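You operate a simulated robot arm through the tools that you are given. There is no shell and no other tool. Be economical: measure what you need, move in short steps, check, and stop when the job is done.

You are at the controls of a simulated robot arm. One attempt, no reset.

TASK
Open the middle left side drawer, take the green cloth on the right end of the back counter and put it away in the inside of the middle left side drawer, then shut the drawer. Put the large beaker from the corner end of the bench on the orange tray. Take the paper roll and put it on the counter over the washer. Take the bottle from the counter under the pegboard and leave it on the yellow tape. Take the orange pad and put it on the corner end of the bench. Open the tubs drawer, take the white bottle marked "clear b" from the island top by the phone and leave it inside floor, then shut the drawer. Take the green tape and put it on the island top left of the sink. Press the phone four key two times. Open the bars drawer, take the yellow bar on the right end of the back counter and put it away in the inside of the bars drawer, then shut the drawer. Open the second slim drawer from the top. Do these in any order. Set down upright: large beaker, bottle, white bottle.

It is judged by the outcome, as a careful person would: the job done as asked, and still so three seconds after it is handed in. It fails if anything else is knocked over, pushed out of place, dropped, spilled or broken. Flat cloth is picked up by pressing the open fingertips on it (5 to 10 N) and closing them slowly along it; thin cloth reads only 2 to 8 mm in the jaws.

THE ROBOT
A 7-joint arm with a two-finger parallel gripper on a trunk, on a base that drives. Base frame: it is fixed to the floor where the robot stands at the start and does not move with it; the origin is under the middle of the robot, x ahead of it, y to its left, z up. Readings come in cm, degrees, newtons and seconds.
With the tool pointing down near the work surface it reaches from about 32 to 38 cm from the robot's upright axis, wherever it stands. Its first joint turns from -166.0 to 166.0 degrees. Places, roughly: bars drawer [50, 190, 60]; bottle [25, -175, 100]; corner end of the bench [-100, 50, 90]; counter over the washer [60, -240, 90]; green cloth (7x10x3 cm) [-50, -120, 90]; green tape (7x7x3 cm) [290, 90, 90]; inside of the bars drawer [40, 200, 50]; inside of the middle left side drawer [750, -10, 40]; island top left of the sink [420, -50, 90]; large beaker [-100, 50, 100]; middle left side drawer [740, 0, 50]; orange pad (7x11x4 cm) [-30, -150, 90]; orange tray [25, 175, 100]; paper roll (9x9x8 cm) [-80, 60, 90]; phone four key [260, 120, 90]; second slim drawer [330, 50, 60]; tubs drawer [20, -180, 50]; tubs drawer floor [20, -190, 40]; white bottle [250, 125, 100]; yellow bar (4x2x2 cm) [-100, -50, 90]; yellow tape (8x8x3 cm) [30, -200, 90]. Payload 3.91 kg.
The TCP is the grasp point between the finger pads, 3 cm short of the fingertips. In the tool frame z runs along the fingers and y along their closing line. Largest opening 11 cm; finger width 2, thickness 1; the body of the gripper, 4.8 by 11.2 cm, starts 5.5 cm behind the TCP.
Orientation is that of the tool frame in the base frame, as a unit quaternion [x, y, z, w]. With the fingers straight down and closing along the base's y, the tool's x points along the base's -x, its y along +y and its z along -z.

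THE INTERFACE
- The arm moves only by the tool move_arm. Its arguments are lists of equal length, an entry for each row: "xyz": the shift along the tool's x, y, z in cm, a list of three; "delta_rot": the turn, a rotation vector about the tool's x, y, z in degrees, a list of three; "gripper": the opening, from 0 (shut) to 1 (fully open). In form: {"xyz": [[dx, dy, dz], ...], "delta_rot": [[rx, ry, rz], ...], "gripper": [gripper, ...]}. A call has 1 to 12 rows; each row shifts and turns the commanded pose from where the row before left it, along the tool's axes as they then stand. Each row takes 0.2 s and may step no farther than 5 cm and 8.6 degrees from the row before; otherwise, or with a gripper value out of range, the whole call is refused. Where a pose cannot be reached the arm comes as near as it can. A force on the tool above 40 N (or 10 N above the force at the start of the call, whichever is more), or a blocked arm, ends the call early, and 0.2 s more pass. Each finger travels about 7.2 cm/s and halts on what it meets, pressing with about 20 N; the grip force reading is that of the motor and also rises with nothing between the fingers. The clock runs only during rows and for 0.2 s after the last one: add rows that do not move to give the fingers time. The reply holds the time, the measured pose of the TCP, the force on the tool along the base axes, the opening and the grip force, in the units named above and with some noise, with the torque about the TCP (base axes, N m) and any sound that the robot's microphone picked up.
- Cameras (640 x 400 px; columns grow to the right, rows downward): "scene" is now at [2.72, 13.07, 106.56]; the picture's right is [-0.14, -0.99, 0.00], its down [-0.30, 0.04, -0.95] and it looks along [0.94, -0.13, -0.30] (base axes); focal length 274 px, centre (320, 200). "wrist" rides on the gripper at [7.2, 1.7, -10.3] in the tool frame; the picture's right is [-0.23, 0.97, 0.00], its down [-0.76, -0.18, -0.62] and it looks along [-0.61, -0.14, 0.78] (tool axes); focal length 222 px, centre (320, 200). There is no depth. A picture from a camera that has moved, and an enlarged one, comes with that camera's place and axes in the base frame and with its lens. The place of the scene camera against the robot may be out by one fixed shift of up to 1.8 cm in any direction.
- capture(camera): a new picture of that camera. No time passes.
- move_column(by): slides the trunk up (or, below 0, down) by that many cm; the arm and the scene camera ride with it, the base frame stays. It gives what a move gives, with no picture.
- drive_base(legs): drives the robot by 1 to 6 legs, each [ahead, left, turn to the left] in cm, cm and degrees, along the robot's own axes; the way and the turn of a leg run together, so that a leg with both is an arc; at most 150 cm and 180 degrees a leg. The arm and the cameras ride along, it lands a little off, and it stops where it bumps. It gives what a move gives.
- aim_head(pan, tilt): turns the head with the scene camera to pan (to the left, within 155 degrees either way) and tilt (down, from -29 to 69), counted from straight ahead of the robot. It gives what a move gives.
- inspect(camera, box): a new picture of the part [left, top, right, bottom] of that camera's present view, enlarged. No time passes.
- hand_in(): hands the job in; it is judged then, once.

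Go step by step. Nothing tells you exact positions but the pictures and the camera data: compare them with the known pose of the tool, close in by small moves and look again before you grip or let go. The budget is 567 turns and 360 pictures, counting those below and the enlarged ones. Unless the task says otherwise, let go and move clear before handing in.

The tools are called after "Emit:" by a JSON object that holds its "fn" and its "kwargs". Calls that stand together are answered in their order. move_arm: Moves the arm, as the interface text tells. Its arguments: {"type":"object","properties":{"xyz":{"type":"array"},"delta_rot":{"type":"array"},"gripper":{"type":"array"}},"required":["xyz","delta_rot","gripper"]} The other tools are called the same way: move_column (by) slides the trunk up or down; drive_base (legs) drives the base; aim_head (pan, tilt) turns the head that bears the scene camera; capture (camera) takes a picture; inspect (camera, box) takes an enlarged picture of a part of a camera's view; hand_in () hands the job in.

At the start:

```text
t: 0.0
tool_pos: [42.87, 10.05, 88.93]
orientation: [0.0, 1.0, 0.0, 0.001]
ft_force: [0.3, 0.6, -0.2]
wrist_torque: [0.03, 0.02, -0.01]
opening: 11.02
grip_force: 0.0
trunk travel left (down, up): [-10.2, 8.8]
robot x, y, heading: [-0.07, 0.28, -0.1]
head pan, tilt: [-7.9, 17.7]
```

scene: 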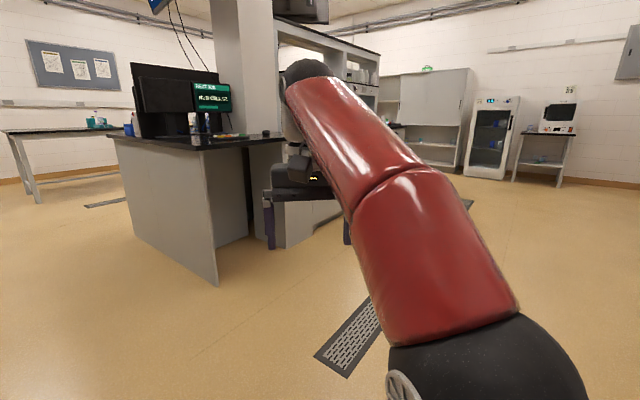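
wrist: 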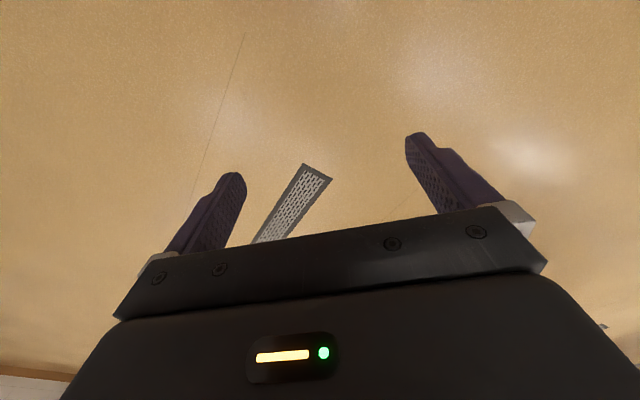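

I see the lab from the middle of the room with the arm stretched ahead. I'll look around with the head to learn the layout first.

Emit:
{"fn": "aim_head", "kwargs": {"pan": 90, "tilt": 20}}

Emit:
{"fn": "capture", "kwargs": {"camera": "scene"}}

Emit:
{"fn": "aim_head", "kwargs": {"pan": 150, "tilt": 20}}

Emit:
{"fn": "capture", "kwargs": {"camera": "scene"}}

Emit:
{"fn": "aim_head", "kwargs": {"pan": -90, "tilt": 20}}

Emit:
{"fn": "capture", "kwargs": {"camera": "scene"}}

Emit:
{"fn": "aim_head", "kwargs": {"pan": -150, "tilt": 20}}

Emit:
{"fn": "capture", "kwargs": {"camera": "scene"}}

```text
t: 1.7
tool_pos: [42.89, 10.09, 89.01]
orientation: [-0.001, 1.0, 0.0, 0.0]
ft_force: [-0.1, -0.3, 1.2]
wrist_torque: [-0.01, 0.01, 0.0]
opening: 10.99
grip_force: 0.0
trunk travel left (down, up): [-10.2, 8.8]
robot x, y, heading: [-0.06, 0.06, 0.1]
head pan, tilt: [90.0, 20.0]
```

```text
357 pictures are left
camera scene: at [-6.52, 23.67, 106.19], right [1.0, 0.0, 0.0], down [0.0, -0.34, -0.94], along [0.0, 0.94, -0.34], focal length 274 px, centre (320, 200)
```

scene: 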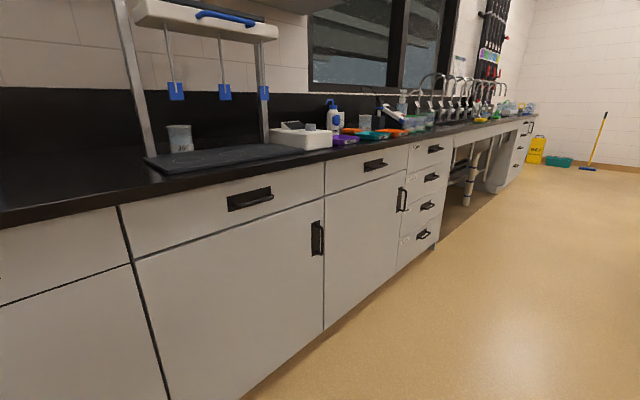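

```text
t: 3.0
tool_pos: [42.92, 10.04, 88.97]
orientation: [0.0, 1.0, 0.0, 0.001]
ft_force: [-0.4, -0.1, 0.4]
wrist_torque: [-0.02, 0.03, 0.0]
opening: 11.01
grip_force: 0.1
trunk travel left (down, up): [-10.2, 8.8]
robot x, y, heading: [-0.25, 0.16, -0.1]
head pan, tilt: [150.0, 20.0]
```

```text
356 pictures are left
camera scene: at [-14.58, 19.02, 106.19], right [0.5, 0.87, 0.0], down [0.3, -0.17, -0.94], along [-0.81, 0.47, -0.34], focal length 274 px, centre (320, 200)
```

scene: 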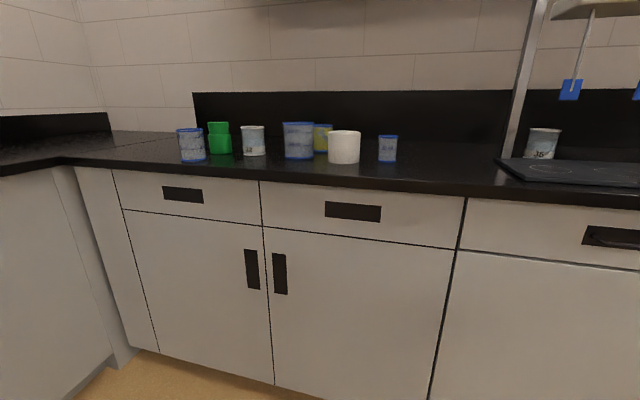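

```text
t: 6.4
tool_pos: [42.85, 10.07, 89.0]
orientation: [-0.001, 1.0, 0.0, 0.001]
ft_force: [0.7, 0.4, -0.5]
wrist_torque: [-0.01, 0.03, -0.01]
opening: 11.01
grip_force: 0.1
trunk travel left (down, up): [-10.2, 8.8]
robot x, y, heading: [0.32, 0.1, -0.1]
head pan, tilt: [-90.0, 20.0]
```

```text
355 pictures are left
camera scene: at [-6.52, 5.04, 106.19], right [-1.0, 0.0, 0.0], down [0.0, 0.34, -0.94], along [0.0, -0.94, -0.34], focal length 274 px, centre (320, 200)
```

scene: 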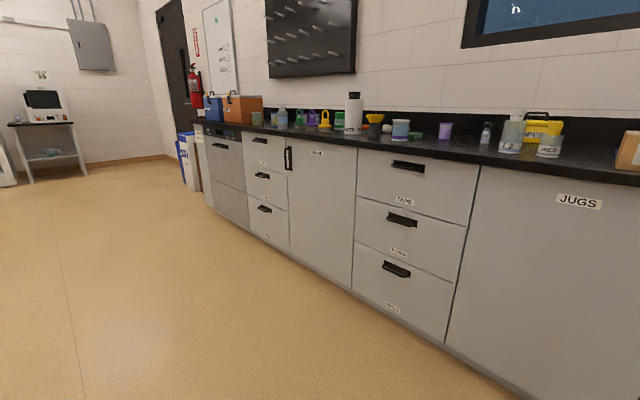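

```text
t: 7.7
tool_pos: [42.93, 10.25, 88.95]
orientation: [0.0, 1.0, 0.0, 0.001]
ft_force: [-0.3, -1.0, -0.5]
wrist_torque: [-0.03, -0.03, -0.01]
opening: 11.03
grip_force: 0.0
trunk travel left (down, up): [-10.2, 8.8]
robot x, y, heading: [0.22, -0.01, 0.0]
head pan, tilt: [-150.0, 20.0]
```

```text
354 pictures are left
camera scene: at [-14.58, 9.69, 106.19], right [-0.5, 0.87, 0.0], down [0.3, 0.17, -0.94], along [-0.81, -0.47, -0.34], focal length 274 px, centre (320, 200)
```

scene: 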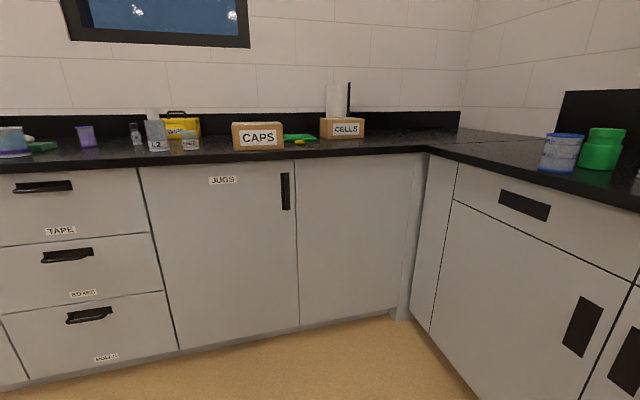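

The room lies at about 45 degrees to the base frame. I'll look down at my own arm and base to understand my geometry.

Emit:
{"fn": "aim_head", "kwargs": {"pan": -20, "tilt": 65}}

Emit:
{"fn": "capture", "kwargs": {"camera": "scene"}}

Emit:
{"fn": "aim_head", "kwargs": {"pan": -45, "tilt": 15}}

Emit:
{"fn": "capture", "kwargs": {"camera": "scene"}}

Emit:
{"fn": "aim_head", "kwargs": {"pan": 30, "tilt": 15}}

Emit:
{"fn": "capture", "kwargs": {"camera": "scene"}}

```text
t: 9.8
tool_pos: [42.85, 10.1, 88.94]
orientation: [0.0, 1.0, 0.0, 0.001]
ft_force: [-0.1, 0.9, 0.0]
wrist_torque: [0.01, -0.01, 0.03]
opening: 10.99
grip_force: 0.1
trunk travel left (down, up): [-10.2, 8.8]
robot x, y, heading: [0.05, 0.06, -0.4]
head pan, tilt: [-20.0, 65.0]
```

```text
353 pictures are left
camera scene: at [-0.82, 12.28, 99.82], right [-0.34, -0.94, 0.0], down [-0.85, 0.31, -0.42], along [0.4, -0.14, -0.91], focal length 274 px, centre (320, 200)
```

scene: 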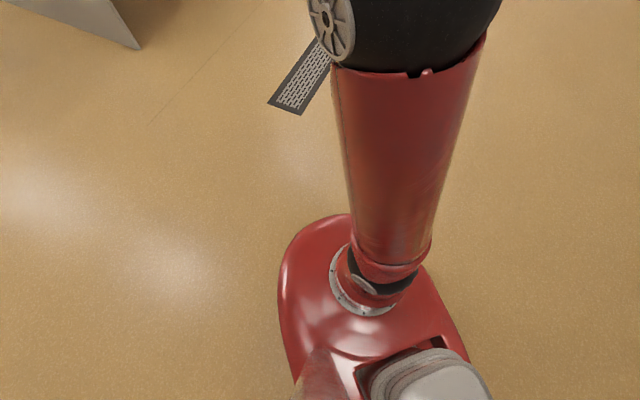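

```text
t: 11.0
tool_pos: [42.85, 10.17, 89.05]
orientation: [0.0, 1.0, -0.001, 0.001]
ft_force: [-0.7, 0.4, 0.0]
wrist_torque: [0.0, 0.01, -0.01]
opening: 10.99
grip_force: 0.0
trunk travel left (down, up): [-10.2, 8.8]
robot x, y, heading: [0.27, 0.11, 0.1]
head pan, tilt: [-45.0, 15.0]
```

```text
352 pictures are left
camera scene: at [0.09, 7.75, 107.0], right [-0.71, -0.71, 0.0], down [-0.18, 0.18, -0.97], along [0.68, -0.68, -0.26], focal length 274 px, centre (320, 200)
```

scene: 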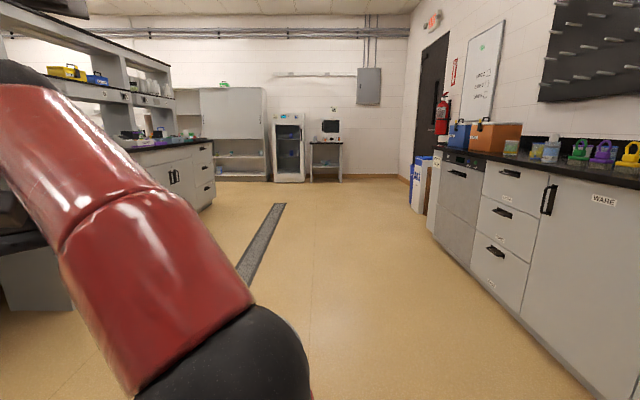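

```text
t: 12.5
tool_pos: [42.89, 10.06, 88.82]
orientation: [0.0, 1.0, 0.0, 0.001]
ft_force: [1.8, 0.9, 0.4]
wrist_torque: [0.03, 0.0, -0.03]
opening: 11.0
grip_force: 0.0
trunk travel left (down, up): [-10.2, 8.8]
robot x, y, heading: [-0.23, -0.02, -0.0]
head pan, tilt: [30.0, 15.0]
```

```text
351 pictures are left
camera scene: at [1.57, 19.02, 107.0], right [0.5, -0.87, 0.0], down [-0.22, -0.13, -0.97], along [0.84, 0.48, -0.26], focal length 274 px, centre (320, 200)
```

scene: 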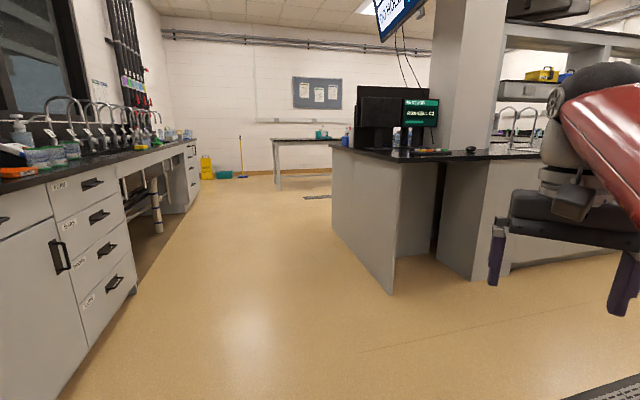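

I need to know how far the arm really reaches. I'll test extending ahead with the tool down, in free space.

Emit:
{"fn": "move_arm", "kwargs": {"xyz": [[-5, 0, 0], [-5, 0, 0], [-5, 0, 0], [-5, 0, 0], [0, 0, 0]], "delta_rot": [[0, 0, 0], [0, 0, 0], [0, 0, 0], [0, 0, 0], [0, 0, 0]], "gripper": [1, 1, 1, 1, 1]}}

```text
t: 13.7
tool_pos: [50.48, 9.44, 86.62]
orientation: [0.0, 1.0, 0.001, 0.002]
ft_force: [-0.1, 0.7, -0.1]
wrist_torque: [-0.04, -0.01, -0.03]
opening: 11.0
grip_force: 0.1
out of reach, approached as far as the arm can: row 1, 2, 3, 4
trunk travel left (down, up): [-10.2, 8.8]
robot x, y, heading: [-0.13, -0.17, 0.0]
head pan, tilt: [30.0, 15.0]
```

The tool reaches about 50 cm pointing straight down. I'll see what tilting the fingers outward gives.

Emit:
{"fn": "move_arm", "kwargs": {"xyz": [[0, 0, 0], [0, 0, 0], [0, 0, 0], [0, 0, 0], [0, 0, 0], [0, 0, 0], [0, 0, 0]], "delta_rot": [[0, -8.5, 0], [0, -8.5, 0], [0, -8.5, 0], [0, -8.5, 0], [0, -8.5, 0], [0, -2.5, 0], [0, 0, 0]], "gripper": [1, 1, 1, 1, 1, 1, 1]}}

Emit:
{"fn": "move_arm", "kwargs": {"xyz": [[-3.5, 0, 3.5], [-3.5, 0, 3.5], [-3.5, 0, 3.5], [-3.5, 0, 3.5], [0, 0, 0]], "delta_rot": [[0, 0, 0], [0, 0, 0], [0, 0, 0], [0, 0, 0], [0, 0, 0]], "gripper": [1, 1, 1, 1, 1]}}

```text
t: 15.3
tool_pos: [50.4, 9.24, 86.64]
orientation: [0.0, 0.924, -0.001, 0.383]
ft_force: [0.0, 0.5, 0.3]
wrist_torque: [-0.01, 0.03, -0.01]
opening: 11.03
grip_force: 0.0
trunk travel left (down, up): [-10.2, 8.8]
robot x, y, heading: [0.19, 0.19, 0.2]
head pan, tilt: [30.0, 15.0]
```

```text
t: 16.5
tool_pos: [70.44, 9.06, 86.72]
orientation: [-0.001, 0.924, 0.0, 0.383]
ft_force: [-0.4, -0.5, -0.7]
wrist_torque: [-0.03, 0.01, 0.0]
opening: 11.0
grip_force: 0.1
trunk travel left (down, up): [-10.2, 8.8]
robot x, y, heading: [-0.18, -0.03, 0.1]
head pan, tilt: [30.0, 15.0]
```

Tilted 45 degrees it reaches past 70 cm, which suits the counters. I'll retract, lift, then inspect the corner end of the bench.

Emit:
{"fn": "move_arm", "kwargs": {"xyz": [[3.5, 0, -3.5], [3.5, 0, -3.5], [3.5, 0, -3.5], [3.5, 0, -3.5], [3.5, 0, -3.5], [3.5, 0, -3.5], [-3.5, 0, -3.5], [-3.5, 0, -3.5], [-3.5, 0, -3.5], [-3.5, 0, -3.5]], "delta_rot": [[0, 0, 0], [0, 0, 0], [0, 0, 0], [0, 0, 0], [0, 0, 0], [0, 0, 0], [0, 0, 0], [0, 0, 0], [0, 0, 0], [0, 0, 0]], "gripper": [1, 1, 1, 1, 1, 1, 1, 1, 1, 1]}}

Emit:
{"fn": "aim_head", "kwargs": {"pan": 150, "tilt": 20}}

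Emit:
{"fn": "inspect", "kwargs": {"camera": "scene", "box": [160, 90, 420, 200]}}

Emit:
{"fn": "aim_head", "kwargs": {"pan": -110, "tilt": 20}}

Emit:
{"fn": "inspect", "kwargs": {"camera": "scene", "box": [0, 60, 320, 260]}}

Emit:
{"fn": "inspect", "kwargs": {"camera": "scene", "box": [320, 60, 640, 260]}}

```text
t: 18.7
tool_pos: [40.35, 9.05, 106.49]
orientation: [0.001, 0.924, 0.0, 0.383]
ft_force: [-0.3, -0.1, 0.0]
wrist_torque: [-0.02, -0.04, 0.02]
opening: 11.01
grip_force: 0.0
trunk travel left (down, up): [-10.2, 8.8]
robot x, y, heading: [-0.12, -0.21, 0.2]
head pan, tilt: [30.0, 15.0]
```

```text
t: 20.7
tool_pos: [40.37, 9.04, 106.57]
orientation: [0.0, 0.924, 0.0, 0.383]
ft_force: [0.2, -0.8, -0.1]
wrist_torque: [-0.01, -0.04, 0.02]
opening: 11.0
grip_force: 0.1
trunk travel left (down, up): [-10.2, 8.8]
robot x, y, heading: [0.22, -0.08, -0.0]
head pan, tilt: [150.0, 20.0]
```

```text
2.46 times, centred on (290, 145) of scene
camera zoom: at [-14.59, 19.02, 106.19], right [0.5, 0.87, 0.0], down [0.3, -0.17, -0.94], along [-0.81, 0.47, -0.34], focal length 674 px, centre (394, 335)
```

zoom: 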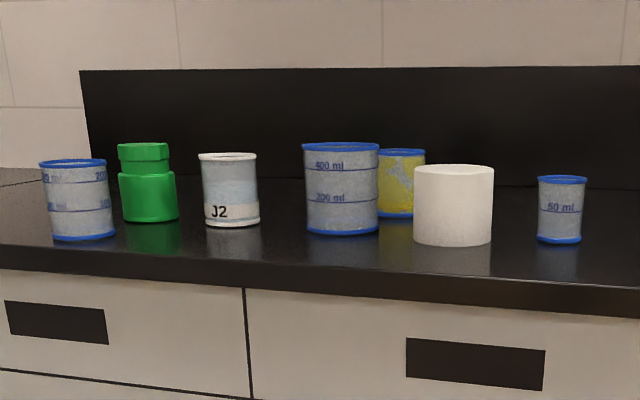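

```text
t: 24.3
tool_pos: [40.43, 9.15, 106.5]
orientation: [0.0, 0.924, 0.0, 0.383]
ft_force: [-0.4, -0.9, -0.3]
wrist_torque: [0.02, -0.03, -0.01]
opening: 11.0
grip_force: 0.0
trunk travel left (down, up): [-10.2, 8.8]
robot x, y, heading: [0.03, 0.14, -0.0]
head pan, tilt: [-110.0, 20.0]
```

```text
2.00 times, centred on (160, 160) of scene
camera zoom: at [-9.71, 5.6, 106.19], right [-0.94, 0.34, 0.0], down [0.12, 0.32, -0.94], along [-0.32, -0.88, -0.34], focal length 547 px, centre (640, 280)
```

zoom: 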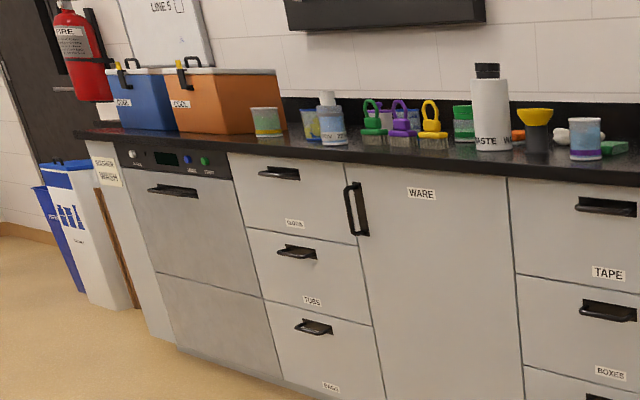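

```text
2.00 times, centred on (480, 160) of scene
camera zoom: at [-9.71, 5.6, 106.19], right [-0.94, 0.34, 0.0], down [0.12, 0.32, -0.94], along [-0.32, -0.88, -0.34], focal length 547 px, centre (0, 280)
```

zoom: 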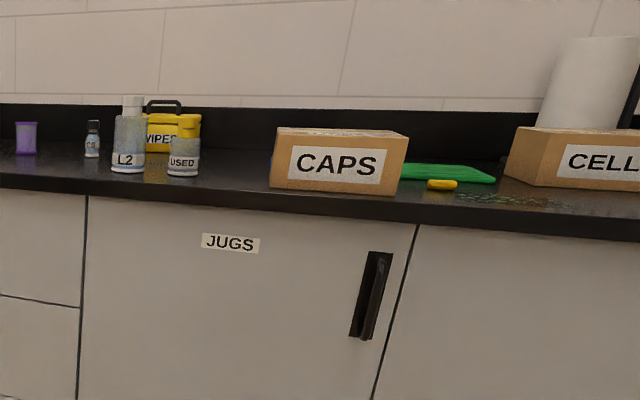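

The 400 ml beaker is the large one, standing left of the paper roll. I'll turn to face that bench and move closer.

Emit:
{"fn": "drive_base", "kwargs": {"legs": [[0, 0, 135], [15, 25, 0]]}}

Emit:
{"fn": "aim_head", "kwargs": {"pan": 0, "tilt": 30}}

Emit:
{"fn": "capture", "kwargs": {"camera": "scene"}}

Emit:
{"fn": "capture", "kwargs": {"camera": "wrist"}}

```text
t: 31.9
tool_pos: [-63.65, 14.11, 106.5]
orientation: [0.856, -0.347, -0.355, -0.145]
ft_force: [0.3, -0.5, 0.3]
wrist_torque: [0.02, -0.01, -0.01]
opening: 11.0
grip_force: 0.0
trunk travel left (down, up): [-10.2, 8.8]
robot x, y, heading: [-28.22, -7.27, 136.0]
head pan, tilt: [-110.0, 20.0]
```

```text
t: 33.8
tool_pos: [-63.62, 14.24, 106.67]
orientation: [0.856, -0.346, -0.356, -0.144]
ft_force: [-0.2, 0.5, -0.4]
wrist_torque: [0.0, 0.01, -0.01]
opening: 11.0
grip_force: 0.1
trunk travel left (down, up): [-10.2, 8.8]
robot x, y, heading: [-28.62, -7.27, 135.9]
head pan, tilt: [0.0, 30.0]
```

```text
347 pictures are left
camera scene: at [-41.66, -17.4, 104.58], right [0.7, 0.72, 0.0], down [0.36, -0.35, -0.87], along [-0.62, 0.6, -0.5], focal length 274 px, centre (320, 200)
```

scene: 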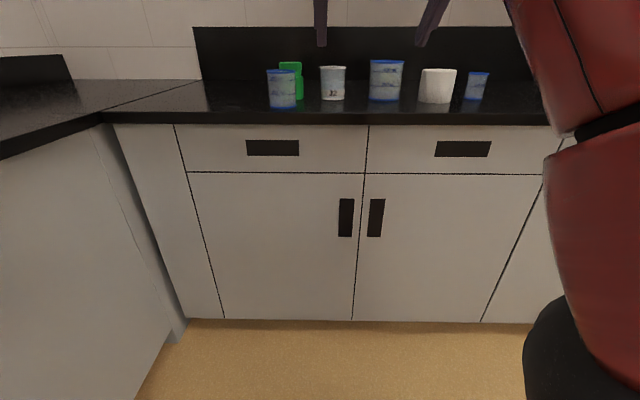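

```text
346 pictures are left
camera wrist: at [-55.78, 4.31, 108.71], right [-0.79, -0.59, 0.16], down [0.05, 0.2, 0.98], along [-0.61, 0.79, -0.12], focal length 222 px, centre (320, 200)
```

wrist: 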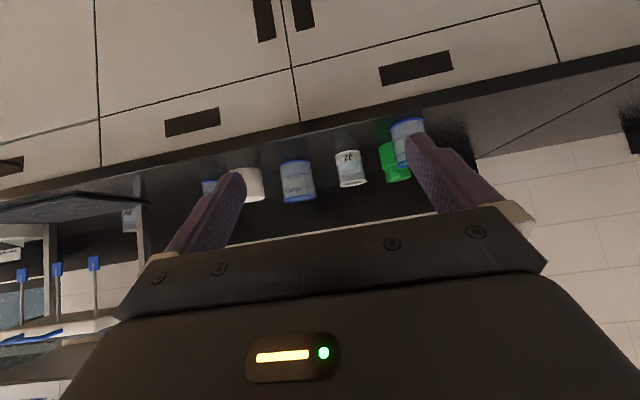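

Two views agree the large beaker stands near (-88.5, 55), about 10 cm tall. I'll drive closer and line up with it.

Emit:
{"fn": "drive_base", "kwargs": {"legs": [[22, -12, 0]]}}

Emit:
{"fn": "capture", "kwargs": {"camera": "scene"}}

Emit:
{"fn": "capture", "kwargs": {"camera": "wrist"}}

```text
t: 35.6
tool_pos: [-71.15, 38.12, 106.56]
orientation: [0.856, -0.346, -0.355, -0.143]
ft_force: [-0.6, 0.5, 0.1]
wrist_torque: [0.04, 0.0, 0.05]
opening: 10.98
grip_force: 0.1
trunk travel left (down, up): [-10.2, 8.8]
robot x, y, heading: [-35.71, 16.21, 136.0]
head pan, tilt: [0.0, 30.0]
```

```text
345 pictures are left
camera scene: at [-49.24, 6.51, 104.58], right [0.7, 0.72, 0.0], down [0.36, -0.35, -0.87], along [-0.62, 0.6, -0.5], focal length 274 px, centre (320, 200)
```

scene: 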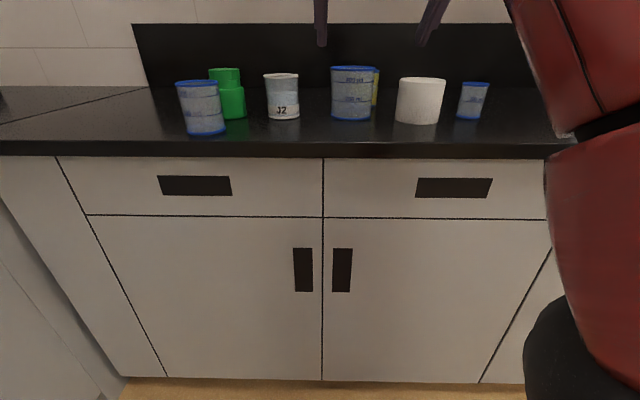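

```text
344 pictures are left
camera wrist: at [-63.36, 28.21, 108.71], right [-0.79, -0.59, 0.16], down [0.05, 0.19, 0.98], along [-0.61, 0.78, -0.12], focal length 222 px, centre (320, 200)
```

wrist: 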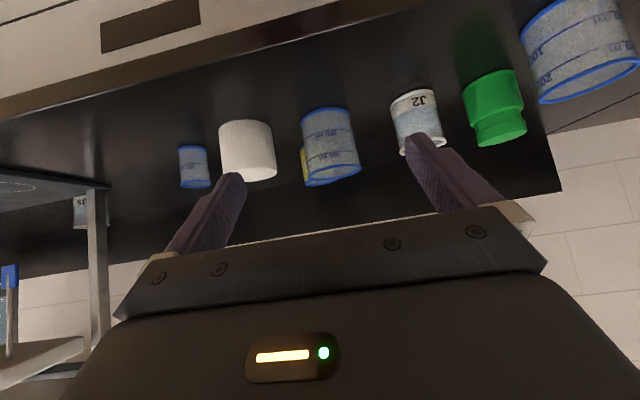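

I'll zoom in to measure the beaker more accurately.

Emit:
{"fn": "inspect", "kwargs": {"camera": "scene", "box": [300, 50, 460, 150]}}

Emit:
{"fn": "inspect", "kwargs": {"camera": "wrist", "box": [200, 80, 440, 230]}}

```text
4.00 times, centred on (380, 100) of scene
camera zoom: at [-49.24, 6.51, 104.58], right [0.7, 0.72, 0.0], down [0.36, -0.35, -0.87], along [-0.62, 0.6, -0.5], focal length 1095 px, centre (80, 600)
```

zoom: 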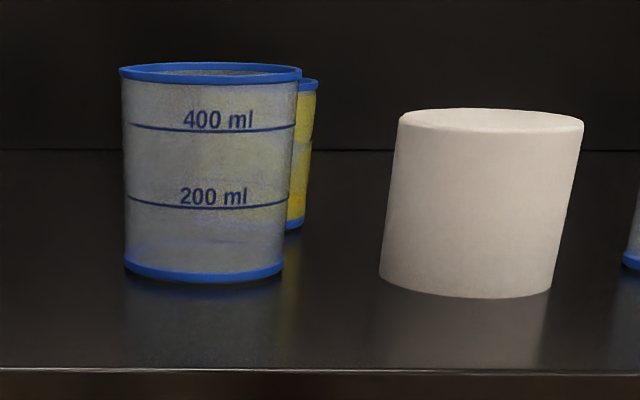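

```text
2.67 times, centred on (320, 155) of wrist
camera zoom: at [-63.36, 28.21, 108.71], right [-0.79, -0.59, 0.16], down [0.05, 0.19, 0.98], along [-0.61, 0.78, -0.12], focal length 592 px, centre (320, 320)
```

zoom: 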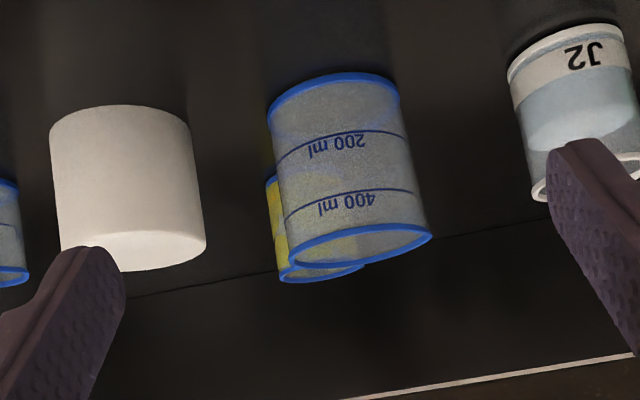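

The beaker is about 9.5 cm wide and lines up laterally with the gripper. I'll rise and approach along the finger axis, stopping short to check.

Emit:
{"fn": "move_arm", "kwargs": {"xyz": [[-3.87, 0, 1.27], [-3.87, 0, 1.27], [-3.87, 0, 1.27], [0, 0, 4], [0, 0, 4], [0, 0, 0]], "delta_rot": [[0, 0, 0], [0, 0, 0], [0, 0, 0], [0, 0, 0], [0, 0, 0], [0, 0, 0]], "gripper": [1, 1, 1, 1, 1, 1]}}

Emit:
{"fn": "capture", "kwargs": {"camera": "wrist"}}

Emit:
{"fn": "capture", "kwargs": {"camera": "scene"}}

```text
t: 37.0
tool_pos: [-77.4, 43.77, 102.41]
orientation: [0.856, -0.346, -0.356, -0.143]
ft_force: [0.1, -0.5, 0.1]
wrist_torque: [-0.02, 0.02, -0.03]
opening: 10.96
grip_force: 0.1
out of reach, approached as far as the arm can: row 1, 2, 3
trunk travel left (down, up): [-10.2, 8.8]
robot x, y, heading: [-35.74, 16.48, 136.0]
head pan, tilt: [0.0, 30.0]
```

```text
341 pictures are left
camera wrist: at [-69.6, 33.95, 104.46], right [-0.79, -0.59, 0.16], down [0.06, 0.19, 0.98], along [-0.61, 0.79, -0.12], focal length 222 px, centre (320, 200)
```

wrist: 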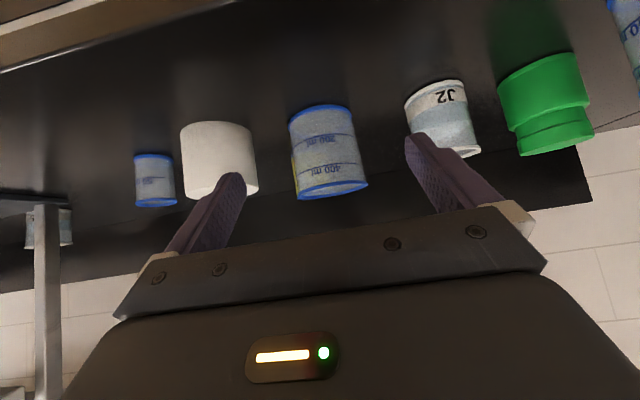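

```text
340 pictures are left
camera scene: at [-49.24, 6.51, 104.58], right [0.7, 0.72, 0.0], down [0.36, -0.35, -0.87], along [-0.62, 0.6, -0.5], focal length 274 px, centre (320, 200)
```

scene: 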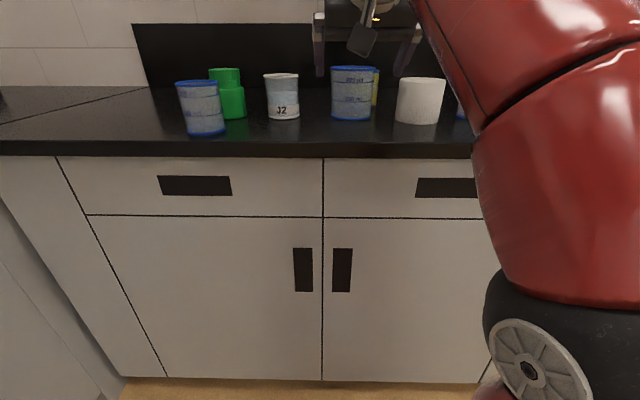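

The arm cannot go higher there without the trunk, but the reach forward-down is fine. I'll shift slightly right and advance half way, then check.

Emit:
{"fn": "move_arm", "kwargs": {"xyz": [[-2.0, -0.5, 3.6], [-2.0, 0, 3.6], [0, 0, 0]], "delta_rot": [[0, 0, 0], [0, 0, 0], [0, 0, 0]], "gripper": [1, 1, 1]}}

Emit:
{"fn": "capture", "kwargs": {"camera": "wrist"}}

Emit:
{"fn": "inspect", "kwargs": {"camera": "scene", "box": [240, 20, 480, 170]}}

```text
t: 37.9
tool_pos: [-82.81, 49.99, 100.03]
orientation: [0.856, -0.346, -0.355, -0.144]
ft_force: [-0.7, -0.6, 0.6]
wrist_torque: [-0.01, -0.01, 0.02]
opening: 10.99
grip_force: 0.1
trunk travel left (down, up): [-10.2, 8.8]
robot x, y, heading: [-35.63, 16.62, 136.0]
head pan, tilt: [0.0, 30.0]
```

```text
339 pictures are left
camera wrist: at [-75.03, 40.1, 102.23], right [-0.79, -0.59, 0.16], down [0.05, 0.19, 0.98], along [-0.61, 0.78, -0.12], focal length 222 px, centre (320, 200)
```

wrist: 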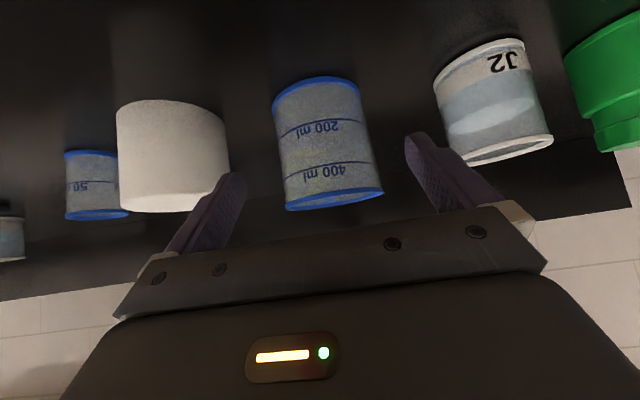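

```text
2.67 times, centred on (360, 95) of scene
camera zoom: at [-49.24, 6.51, 104.58], right [0.7, 0.72, 0.0], down [0.36, -0.35, -0.87], along [-0.62, 0.6, -0.5], focal length 730 px, centre (213, 480)
```

zoom: 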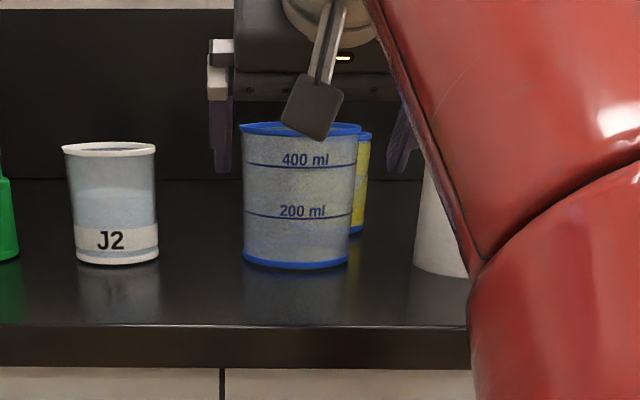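

Lateral alignment looks good. I'll advance the last 9 cm and check before gripping.

Emit:
{"fn": "move_arm", "kwargs": {"xyz": [[-1.6, 0, 2.5], [-1.6, 0, 2.5], [-1.6, 0, 2.5], [0, 0, 0]], "delta_rot": [[0, 0, 0], [0, 0, 0], [0, 0, 0], [0, 0, 0]], "gripper": [1, 1, 1, 1]}}

Emit:
{"fn": "capture", "kwargs": {"camera": "wrist"}}

Emit:
{"fn": "inspect", "kwargs": {"camera": "scene", "box": [240, 20, 480, 170]}}

```text
t: 38.9
tool_pos: [-88.33, 55.12, 96.46]
orientation: [0.856, -0.347, -0.355, -0.145]
ft_force: [1.4, -0.3, -0.9]
wrist_torque: [0.0, 0.02, -0.02]
opening: 10.99
grip_force: 0.0
out of reach, approached as far as the arm can: row 2, 3
trunk travel left (down, up): [-10.2, 8.8]
robot x, y, heading: [-36.25, 16.17, 135.9]
head pan, tilt: [0.0, 30.0]
```

```text
337 pictures are left
camera wrist: at [-80.61, 45.24, 98.61], right [-0.79, -0.59, 0.16], down [0.05, 0.2, 0.98], along [-0.61, 0.78, -0.12], focal length 222 px, centre (320, 200)
```

wrist: 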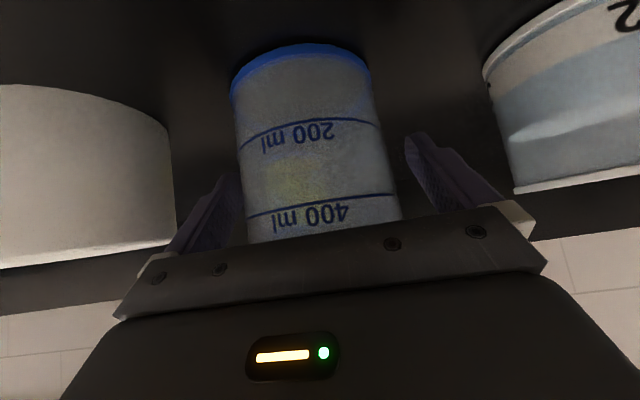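

```text
2.67 times, centred on (360, 95) of scene
camera zoom: at [-49.25, 6.51, 104.58], right [0.7, 0.72, 0.0], down [0.36, -0.35, -0.87], along [-0.62, 0.6, -0.5], focal length 730 px, centre (213, 480)
```

zoom: 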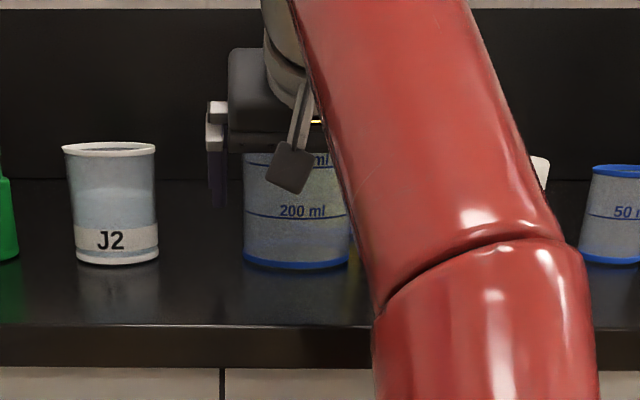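

The fingers straddle the beaker without contact. I'll close the gripper gently.

Emit:
{"fn": "move_arm", "kwargs": {"xyz": [[0, 0, 0], [0, 0, 0], [0, 0, 0], [0, 0, 0]], "delta_rot": [[0, 0, 0], [0, 0, 0], [0, 0, 0], [0, 0, 0]], "gripper": [0.9, 0.85, 0.8, 0.75]}}

Emit:
{"fn": "capture", "kwargs": {"camera": "wrist"}}

```text
t: 39.9
tool_pos: [-88.43, 55.17, 96.62]
orientation: [0.856, -0.346, -0.356, -0.144]
ft_force: [0.4, 0.6, 0.7]
wrist_torque: [0.02, 0.01, 0.0]
opening: 8.69
grip_force: 19.9
trunk travel left (down, up): [-10.2, 8.8]
robot x, y, heading: [-35.9, 16.44, 136.2]
head pan, tilt: [0.0, 30.0]
```

```text
335 pictures are left
camera wrist: at [-80.6, 45.24, 98.62], right [-0.79, -0.59, 0.16], down [0.05, 0.2, 0.98], along [-0.61, 0.78, -0.12], focal length 222 px, centre (320, 200)
```

wrist: 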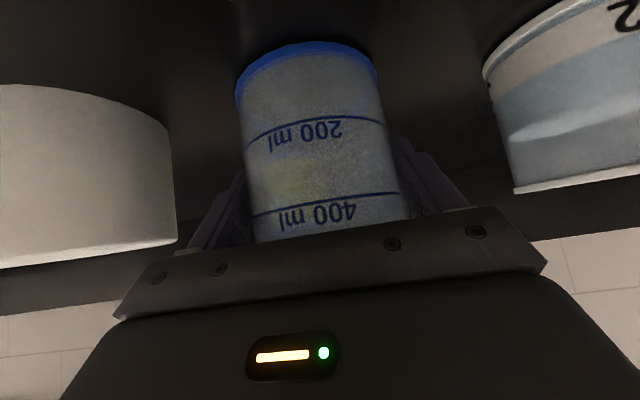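

Gripped at 8.7 cm. I'll lift with the trunk and back away.

Emit:
{"fn": "move_column", "kwargs": {"by": 8}}

Emit:
{"fn": "drive_base", "kwargs": {"legs": [[-45, 0, 0]]}}

Emit:
{"fn": "capture", "kwargs": {"camera": "scene"}}

```text
t: 41.0
tool_pos: [-88.39, 55.05, 104.47]
orientation: [0.856, -0.347, -0.355, -0.145]
ft_force: [-0.1, 0.0, -1.0]
wrist_torque: [0.01, 0.01, -0.01]
opening: 8.7
grip_force: 19.7
trunk travel left (down, up): [-18.2, 0.8]
robot x, y, heading: [-35.82, 16.5, 135.9]
head pan, tilt: [0.0, 30.0]
```

```text
t: 43.7
tool_pos: [-56.29, 24.38, 104.46]
orientation: [0.855, -0.349, -0.355, -0.145]
ft_force: [-0.3, -0.3, -0.9]
wrist_torque: [0.0, 0.0, 0.01]
opening: 8.66
grip_force: 20.5
trunk travel left (down, up): [-18.2, 0.8]
robot x, y, heading: [-3.86, -14.67, 135.8]
head pan, tilt: [0.0, 30.0]
```

```text
334 pictures are left
camera scene: at [-17.41, -24.45, 112.58], right [0.7, 0.71, 0.0], down [0.36, -0.35, -0.87], along [-0.62, 0.61, -0.5], focal length 274 px, centre (320, 200)
```

scene: 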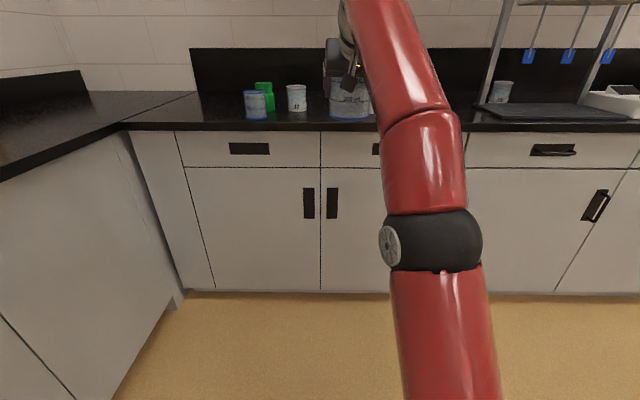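

Holding the beaker clear of the bench. Now slide right along the bench toward the orange tray.

Emit:
{"fn": "drive_base", "kwargs": {"legs": [[0, -135, 0]]}}

Emit:
{"fn": "capture", "kwargs": {"camera": "scene"}}

Emit:
{"fn": "capture", "kwargs": {"camera": "wrist"}}

```text
t: 50.5
tool_pos: [38.72, 122.02, 104.57]
orientation: [0.856, -0.347, -0.355, -0.144]
ft_force: [0.5, 0.7, -0.4]
wrist_torque: [-0.02, -0.01, -0.03]
opening: 8.68
grip_force: 20.0
trunk travel left (down, up): [-18.2, 0.8]
robot x, y, heading: [91.21, 83.49, 136.2]
head pan, tilt: [0.0, 30.0]
```

```text
333 pictures are left
camera scene: at [77.92, 73.43, 112.58], right [0.7, 0.72, 0.0], down [0.36, -0.35, -0.87], along [-0.62, 0.6, -0.5], focal length 274 px, centre (320, 200)
```

scene: 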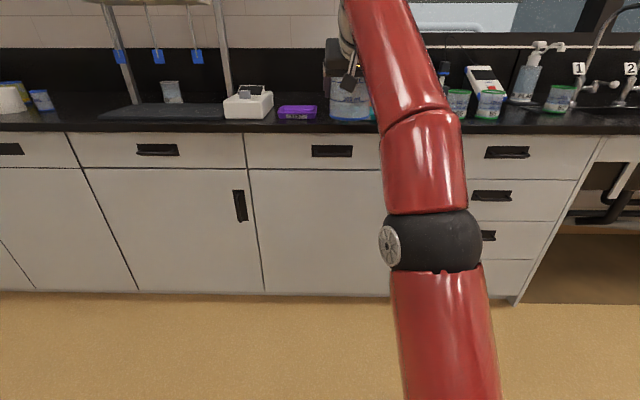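

```text
332 pictures are left
camera wrist: at [46.56, 112.14, 106.61], right [-0.79, -0.59, 0.16], down [0.05, 0.2, 0.98], along [-0.61, 0.78, -0.12], focal length 222 px, centre (320, 200)
```

wrist: 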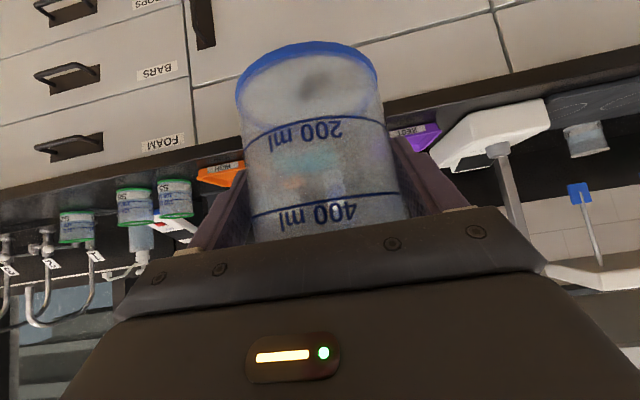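

The arm hides the trays; I'll drive a bit further right and zoom on the trays.

Emit:
{"fn": "drive_base", "kwargs": {"legs": [[0, -45, 0]]}}

Emit:
{"fn": "inspect", "kwargs": {"camera": "scene", "box": [80, 30, 400, 230]}}

```text
t: 53.3
tool_pos: [70.38, 154.78, 104.44]
orientation: [0.856, -0.347, -0.355, -0.144]
ft_force: [0.3, 0.3, -0.7]
wrist_torque: [0.0, -0.01, 0.01]
opening: 8.71
grip_force: 20.3
trunk travel left (down, up): [-18.2, 0.8]
robot x, y, heading: [122.95, 115.88, 135.6]
head pan, tilt: [0.0, 30.0]
```

```text
2.00 times, centred on (240, 130) of scene
camera zoom: at [109.58, 106.14, 112.58], right [0.7, 0.72, 0.0], down [0.36, -0.35, -0.87], along [-0.62, 0.6, -0.5], focal length 547 px, centre (480, 340)
```

zoom: 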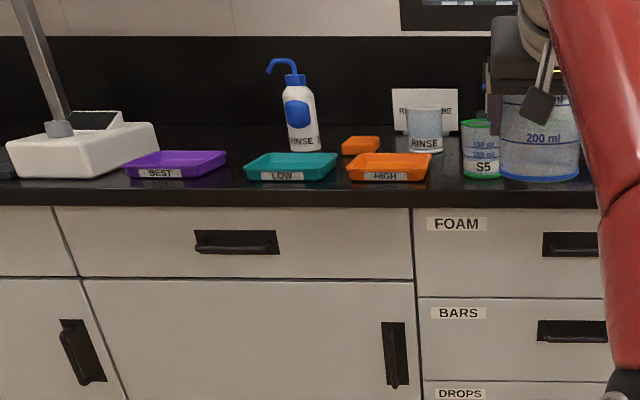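

The orange tray is the one labelled HIGH at about (29, 162); BARS is the second drawer right of it. I'll drive so the beaker comes above the tray, in two stages.

Emit:
{"fn": "drive_base", "kwargs": {"legs": [[0, 24, 0], [20, 0, 0]]}}

Emit:
{"fn": "capture", "kwargs": {"camera": "scene"}}

Emit:
{"fn": "capture", "kwargs": {"camera": "wrist"}}

```text
t: 56.3
tool_pos: [38.98, 151.04, 104.54]
orientation: [0.857, -0.345, -0.356, -0.143]
ft_force: [0.2, -0.5, -1.4]
wrist_torque: [-0.02, -0.02, 0.0]
opening: 8.71
grip_force: 20.1
trunk travel left (down, up): [-18.2, 0.8]
robot x, y, heading: [91.41, 112.36, 136.1]
head pan, tilt: [0.0, 30.0]
```

```text
330 pictures are left
camera scene: at [78.22, 102.61, 112.58], right [0.69, 0.72, 0.0], down [0.36, -0.35, -0.87], along [-0.62, 0.6, -0.5], focal length 274 px, centre (320, 200)
```

scene: 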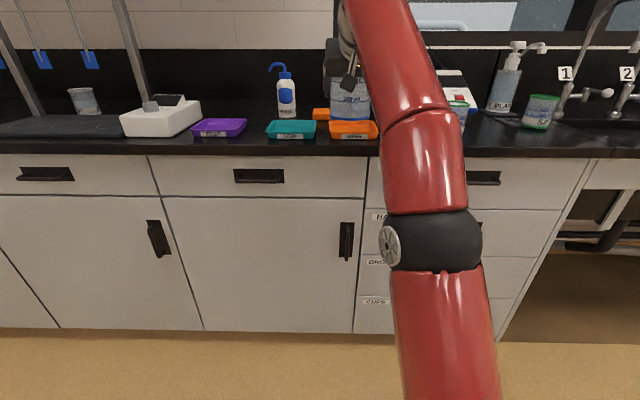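

```text
329 pictures are left
camera wrist: at [46.79, 141.27, 106.61], right [-0.79, -0.59, 0.16], down [0.05, 0.2, 0.98], along [-0.61, 0.78, -0.12], focal length 222 px, centre (320, 200)
```

wrist: 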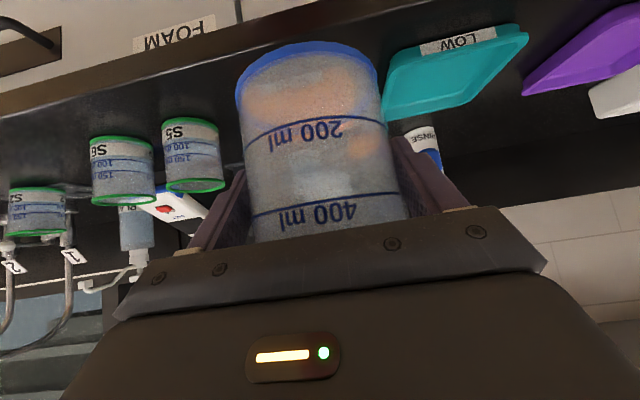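

Tray is about 12 cm ahead and 2 cm right of the held beaker. I'll move over it and look again.

Emit:
{"fn": "drive_base", "kwargs": {"legs": [[11, -2, 0]]}}

Emit:
{"fn": "inspect", "kwargs": {"camera": "scene", "box": [240, 70, 400, 170]}}

Emit:
{"fn": "capture", "kwargs": {"camera": "wrist"}}

```text
t: 57.5
tool_pos: [32.39, 160.39, 104.41]
orientation: [0.856, -0.346, -0.356, -0.143]
ft_force: [-1.5, 0.1, -0.8]
wrist_torque: [0.01, -0.03, 0.02]
opening: 8.69
grip_force: 20.0
trunk travel left (down, up): [-18.2, 0.8]
robot x, y, heading: [84.9, 121.67, 135.8]
head pan, tilt: [0.0, 30.0]
```

```text
4.00 times, centred on (320, 120) of scene
camera zoom: at [71.6, 111.78, 112.58], right [0.7, 0.72, 0.0], down [0.36, -0.35, -0.87], along [-0.62, 0.6, -0.5], focal length 1095 px, centre (320, 520)
```

zoom: 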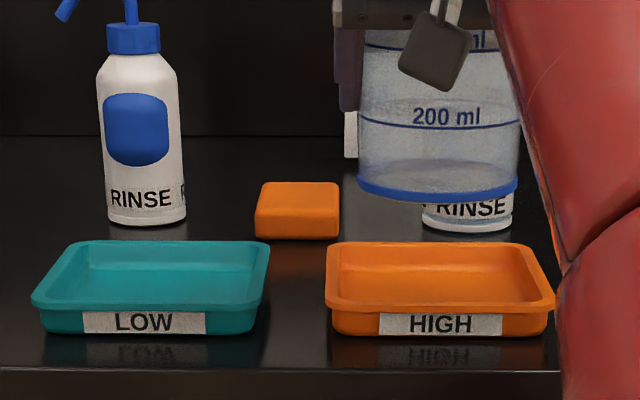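

```text
327 pictures are left
camera wrist: at [40.26, 150.51, 106.61], right [-0.79, -0.59, 0.16], down [0.05, 0.2, 0.98], along [-0.61, 0.79, -0.12], focal length 222 px, centre (320, 200)
```

wrist: 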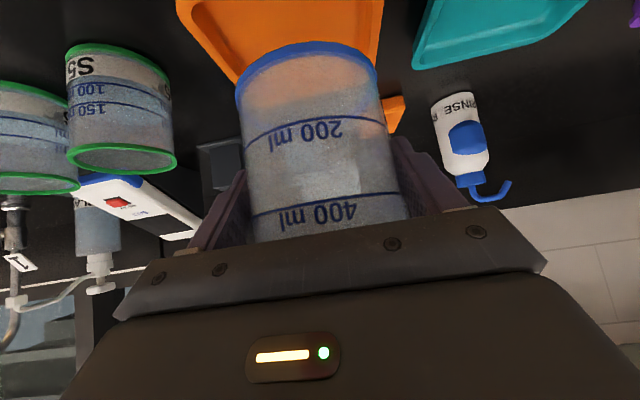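

The tray floor is clearly visible. I'll lower 3 cm and move 4 cm ahead to reduce parallax, then re-measure.

Emit:
{"fn": "drive_base", "kwargs": {"legs": [[4, -0.5, 0]]}}

Emit:
{"fn": "move_column", "kwargs": {"by": -3}}

Emit:
{"fn": "inspect", "kwargs": {"camera": "scene", "box": [280, 70, 440, 170]}}

Emit:
{"fn": "capture", "kwargs": {"camera": "wrist"}}

```text
t: 58.4
tool_pos: [29.94, 163.52, 104.49]
orientation: [0.856, -0.346, -0.356, -0.144]
ft_force: [-0.5, 0.1, -0.7]
wrist_torque: [-0.01, 0.0, 0.02]
opening: 8.71
grip_force: 19.6
trunk travel left (down, up): [-18.2, 0.8]
robot x, y, heading: [82.51, 124.98, 136.1]
head pan, tilt: [0.0, 30.0]
```

```text
t: 59.1
tool_pos: [29.97, 163.53, 101.42]
orientation: [0.856, -0.347, -0.355, -0.145]
ft_force: [0.1, -0.3, -1.3]
wrist_torque: [0.02, 0.01, 0.0]
opening: 8.69
grip_force: 20.4
trunk travel left (down, up): [-15.2, 3.8]
robot x, y, heading: [82.35, 124.81, 136.0]
head pan, tilt: [0.0, 30.0]
```

```text
4.00 times, centred on (360, 120) of scene
camera zoom: at [69.06, 114.92, 109.58], right [0.7, 0.72, 0.0], down [0.36, -0.35, -0.87], along [-0.62, 0.6, -0.5], focal length 1095 px, centre (160, 520)
```

zoom: 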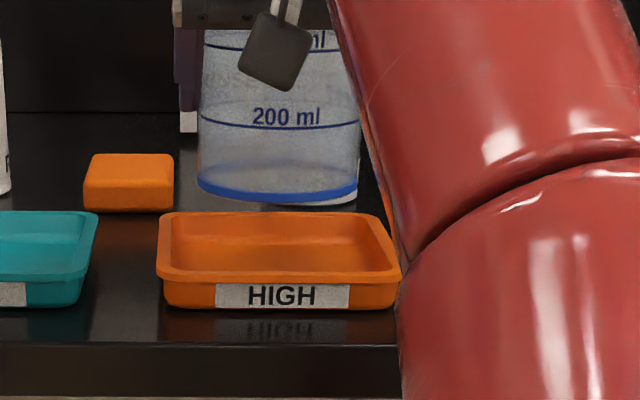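

```text
325 pictures are left
camera wrist: at [37.73, 153.65, 103.6], right [-0.79, -0.59, 0.16], down [0.05, 0.2, 0.98], along [-0.61, 0.79, -0.12], focal length 222 px, centre (320, 200)
```

wrist: 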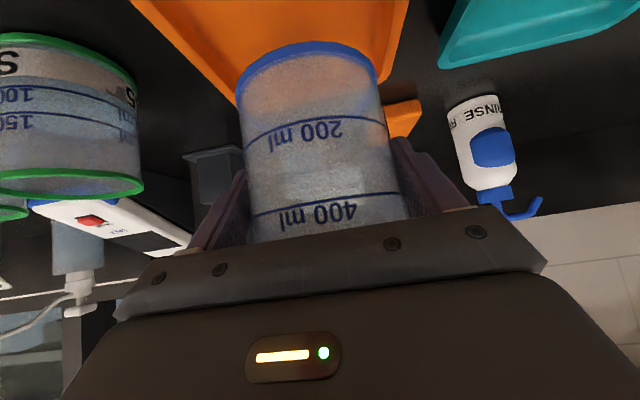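

The wrist view suggests the beaker is near the tray's middle depth. I'll lower to just above the rim for a clearer comparison.

Emit:
{"fn": "move_column", "kwargs": {"by": -1.8}}

Emit:
{"fn": "inspect", "kwargs": {"camera": "scene", "box": [300, 80, 428, 160]}}

Emit:
{"fn": "inspect", "kwargs": {"camera": "wrist", "box": [120, 0, 440, 200]}}

```text
t: 59.8
tool_pos: [29.9, 163.48, 99.67]
orientation: [0.856, -0.347, -0.355, -0.144]
ft_force: [-0.3, -0.4, 0.0]
wrist_torque: [0.01, -0.04, -0.03]
opening: 8.71
grip_force: 19.7
trunk travel left (down, up): [-13.4, 5.6]
robot x, y, heading: [82.56, 125.01, 136.0]
head pan, tilt: [0.0, 30.0]
```

```text
5.00 times, centred on (364, 120) of scene
camera zoom: at [69.06, 114.92, 107.78], right [0.7, 0.72, 0.0], down [0.36, -0.35, -0.87], along [-0.62, 0.6, -0.5], focal length 1368 px, centre (100, 600)
```

zoom: 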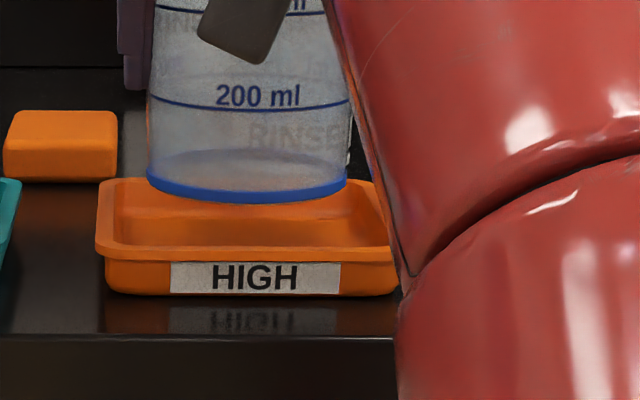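

```text
2.00 times, centred on (280, 100) of wrist
camera zoom: at [37.73, 153.65, 101.8], right [-0.79, -0.59, 0.16], down [0.05, 0.2, 0.98], along [-0.61, 0.79, -0.12], focal length 444 px, centre (400, 400)
```

zoom: 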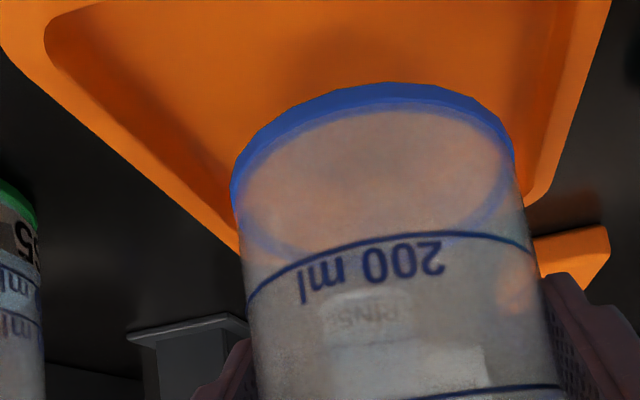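

The beaker is over the tray floor, slightly left of centre. I'll shift 0.5 cm right and lower until contact.

Emit:
{"fn": "move_arm", "kwargs": {"xyz": [[0, -0.5, 0], [0, 0, 0]], "delta_rot": [[0, 0, 0], [0, 0, 0]], "gripper": [0.7, 0.7]}}

Emit:
{"fn": "move_column", "kwargs": {"by": -2.2}}

Emit:
{"fn": "inspect", "kwargs": {"camera": "scene", "box": [300, 80, 428, 160]}}

```text
t: 60.4
tool_pos: [30.24, 163.88, 99.7]
orientation: [0.856, -0.347, -0.355, -0.144]
ft_force: [0.0, 0.4, -0.7]
wrist_torque: [0.0, 0.0, -0.03]
opening: 8.69
grip_force: 19.6
trunk travel left (down, up): [-13.4, 5.6]
robot x, y, heading: [82.6, 124.69, 135.5]
head pan, tilt: [0.0, 30.0]
```

```text
t: 61.0
tool_pos: [30.29, 163.85, 97.38]
orientation: [0.856, -0.347, -0.355, -0.144]
ft_force: [0.3, -0.5, -1.3]
wrist_torque: [0.01, 0.0, 0.02]
opening: 8.7
grip_force: 19.7
trunk travel left (down, up): [-11.2, 7.8]
robot x, y, heading: [82.26, 124.74, 135.6]
head pan, tilt: [0.0, 30.0]
```

```text
5.00 times, centred on (364, 120) of scene
camera zoom: at [69.07, 114.92, 105.58], right [0.7, 0.72, 0.0], down [0.36, -0.35, -0.87], along [-0.62, 0.6, -0.5], focal length 1368 px, centre (100, 600)
```

zoom: 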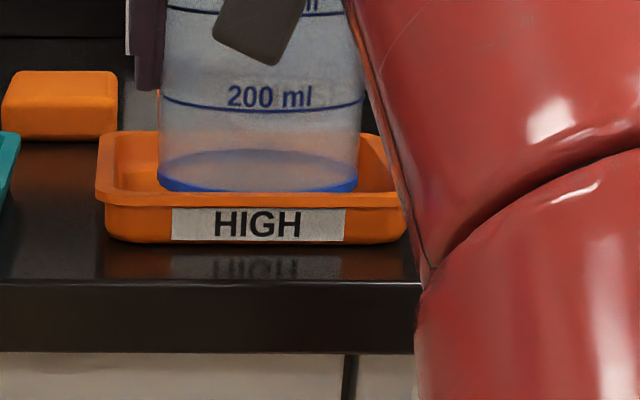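

Looks well placed inside the tray, just above the floor. I'll lower in small steps until contact, then release.

Emit:
{"fn": "move_column", "kwargs": {"by": -0.5}}

Emit:
{"fn": "move_column", "kwargs": {"by": -0.3}}

```text
t: 61.6
tool_pos: [30.32, 163.74, 96.85]
orientation: [0.855, -0.347, -0.356, -0.145]
ft_force: [0.1, 0.5, 1.9]
wrist_torque: [0.07, 0.01, 0.0]
opening: 8.69
grip_force: 20.0
trunk travel left (down, up): [-10.7, 8.3]
robot x, y, heading: [82.51, 124.87, 135.9]
head pan, tilt: [0.0, 30.0]
```

```text
t: 62.1
tool_pos: [30.51, 163.65, 96.95]
orientation: [0.855, -0.347, -0.358, -0.144]
ft_force: [-5.2, 2.1, 17.6]
wrist_torque: [-0.07, 0.3, -0.01]
opening: 8.7
grip_force: 20.0
trunk travel left (down, up): [-10.4, 8.6]
robot x, y, heading: [82.46, 124.59, 135.8]
head pan, tilt: [0.0, 30.0]
```

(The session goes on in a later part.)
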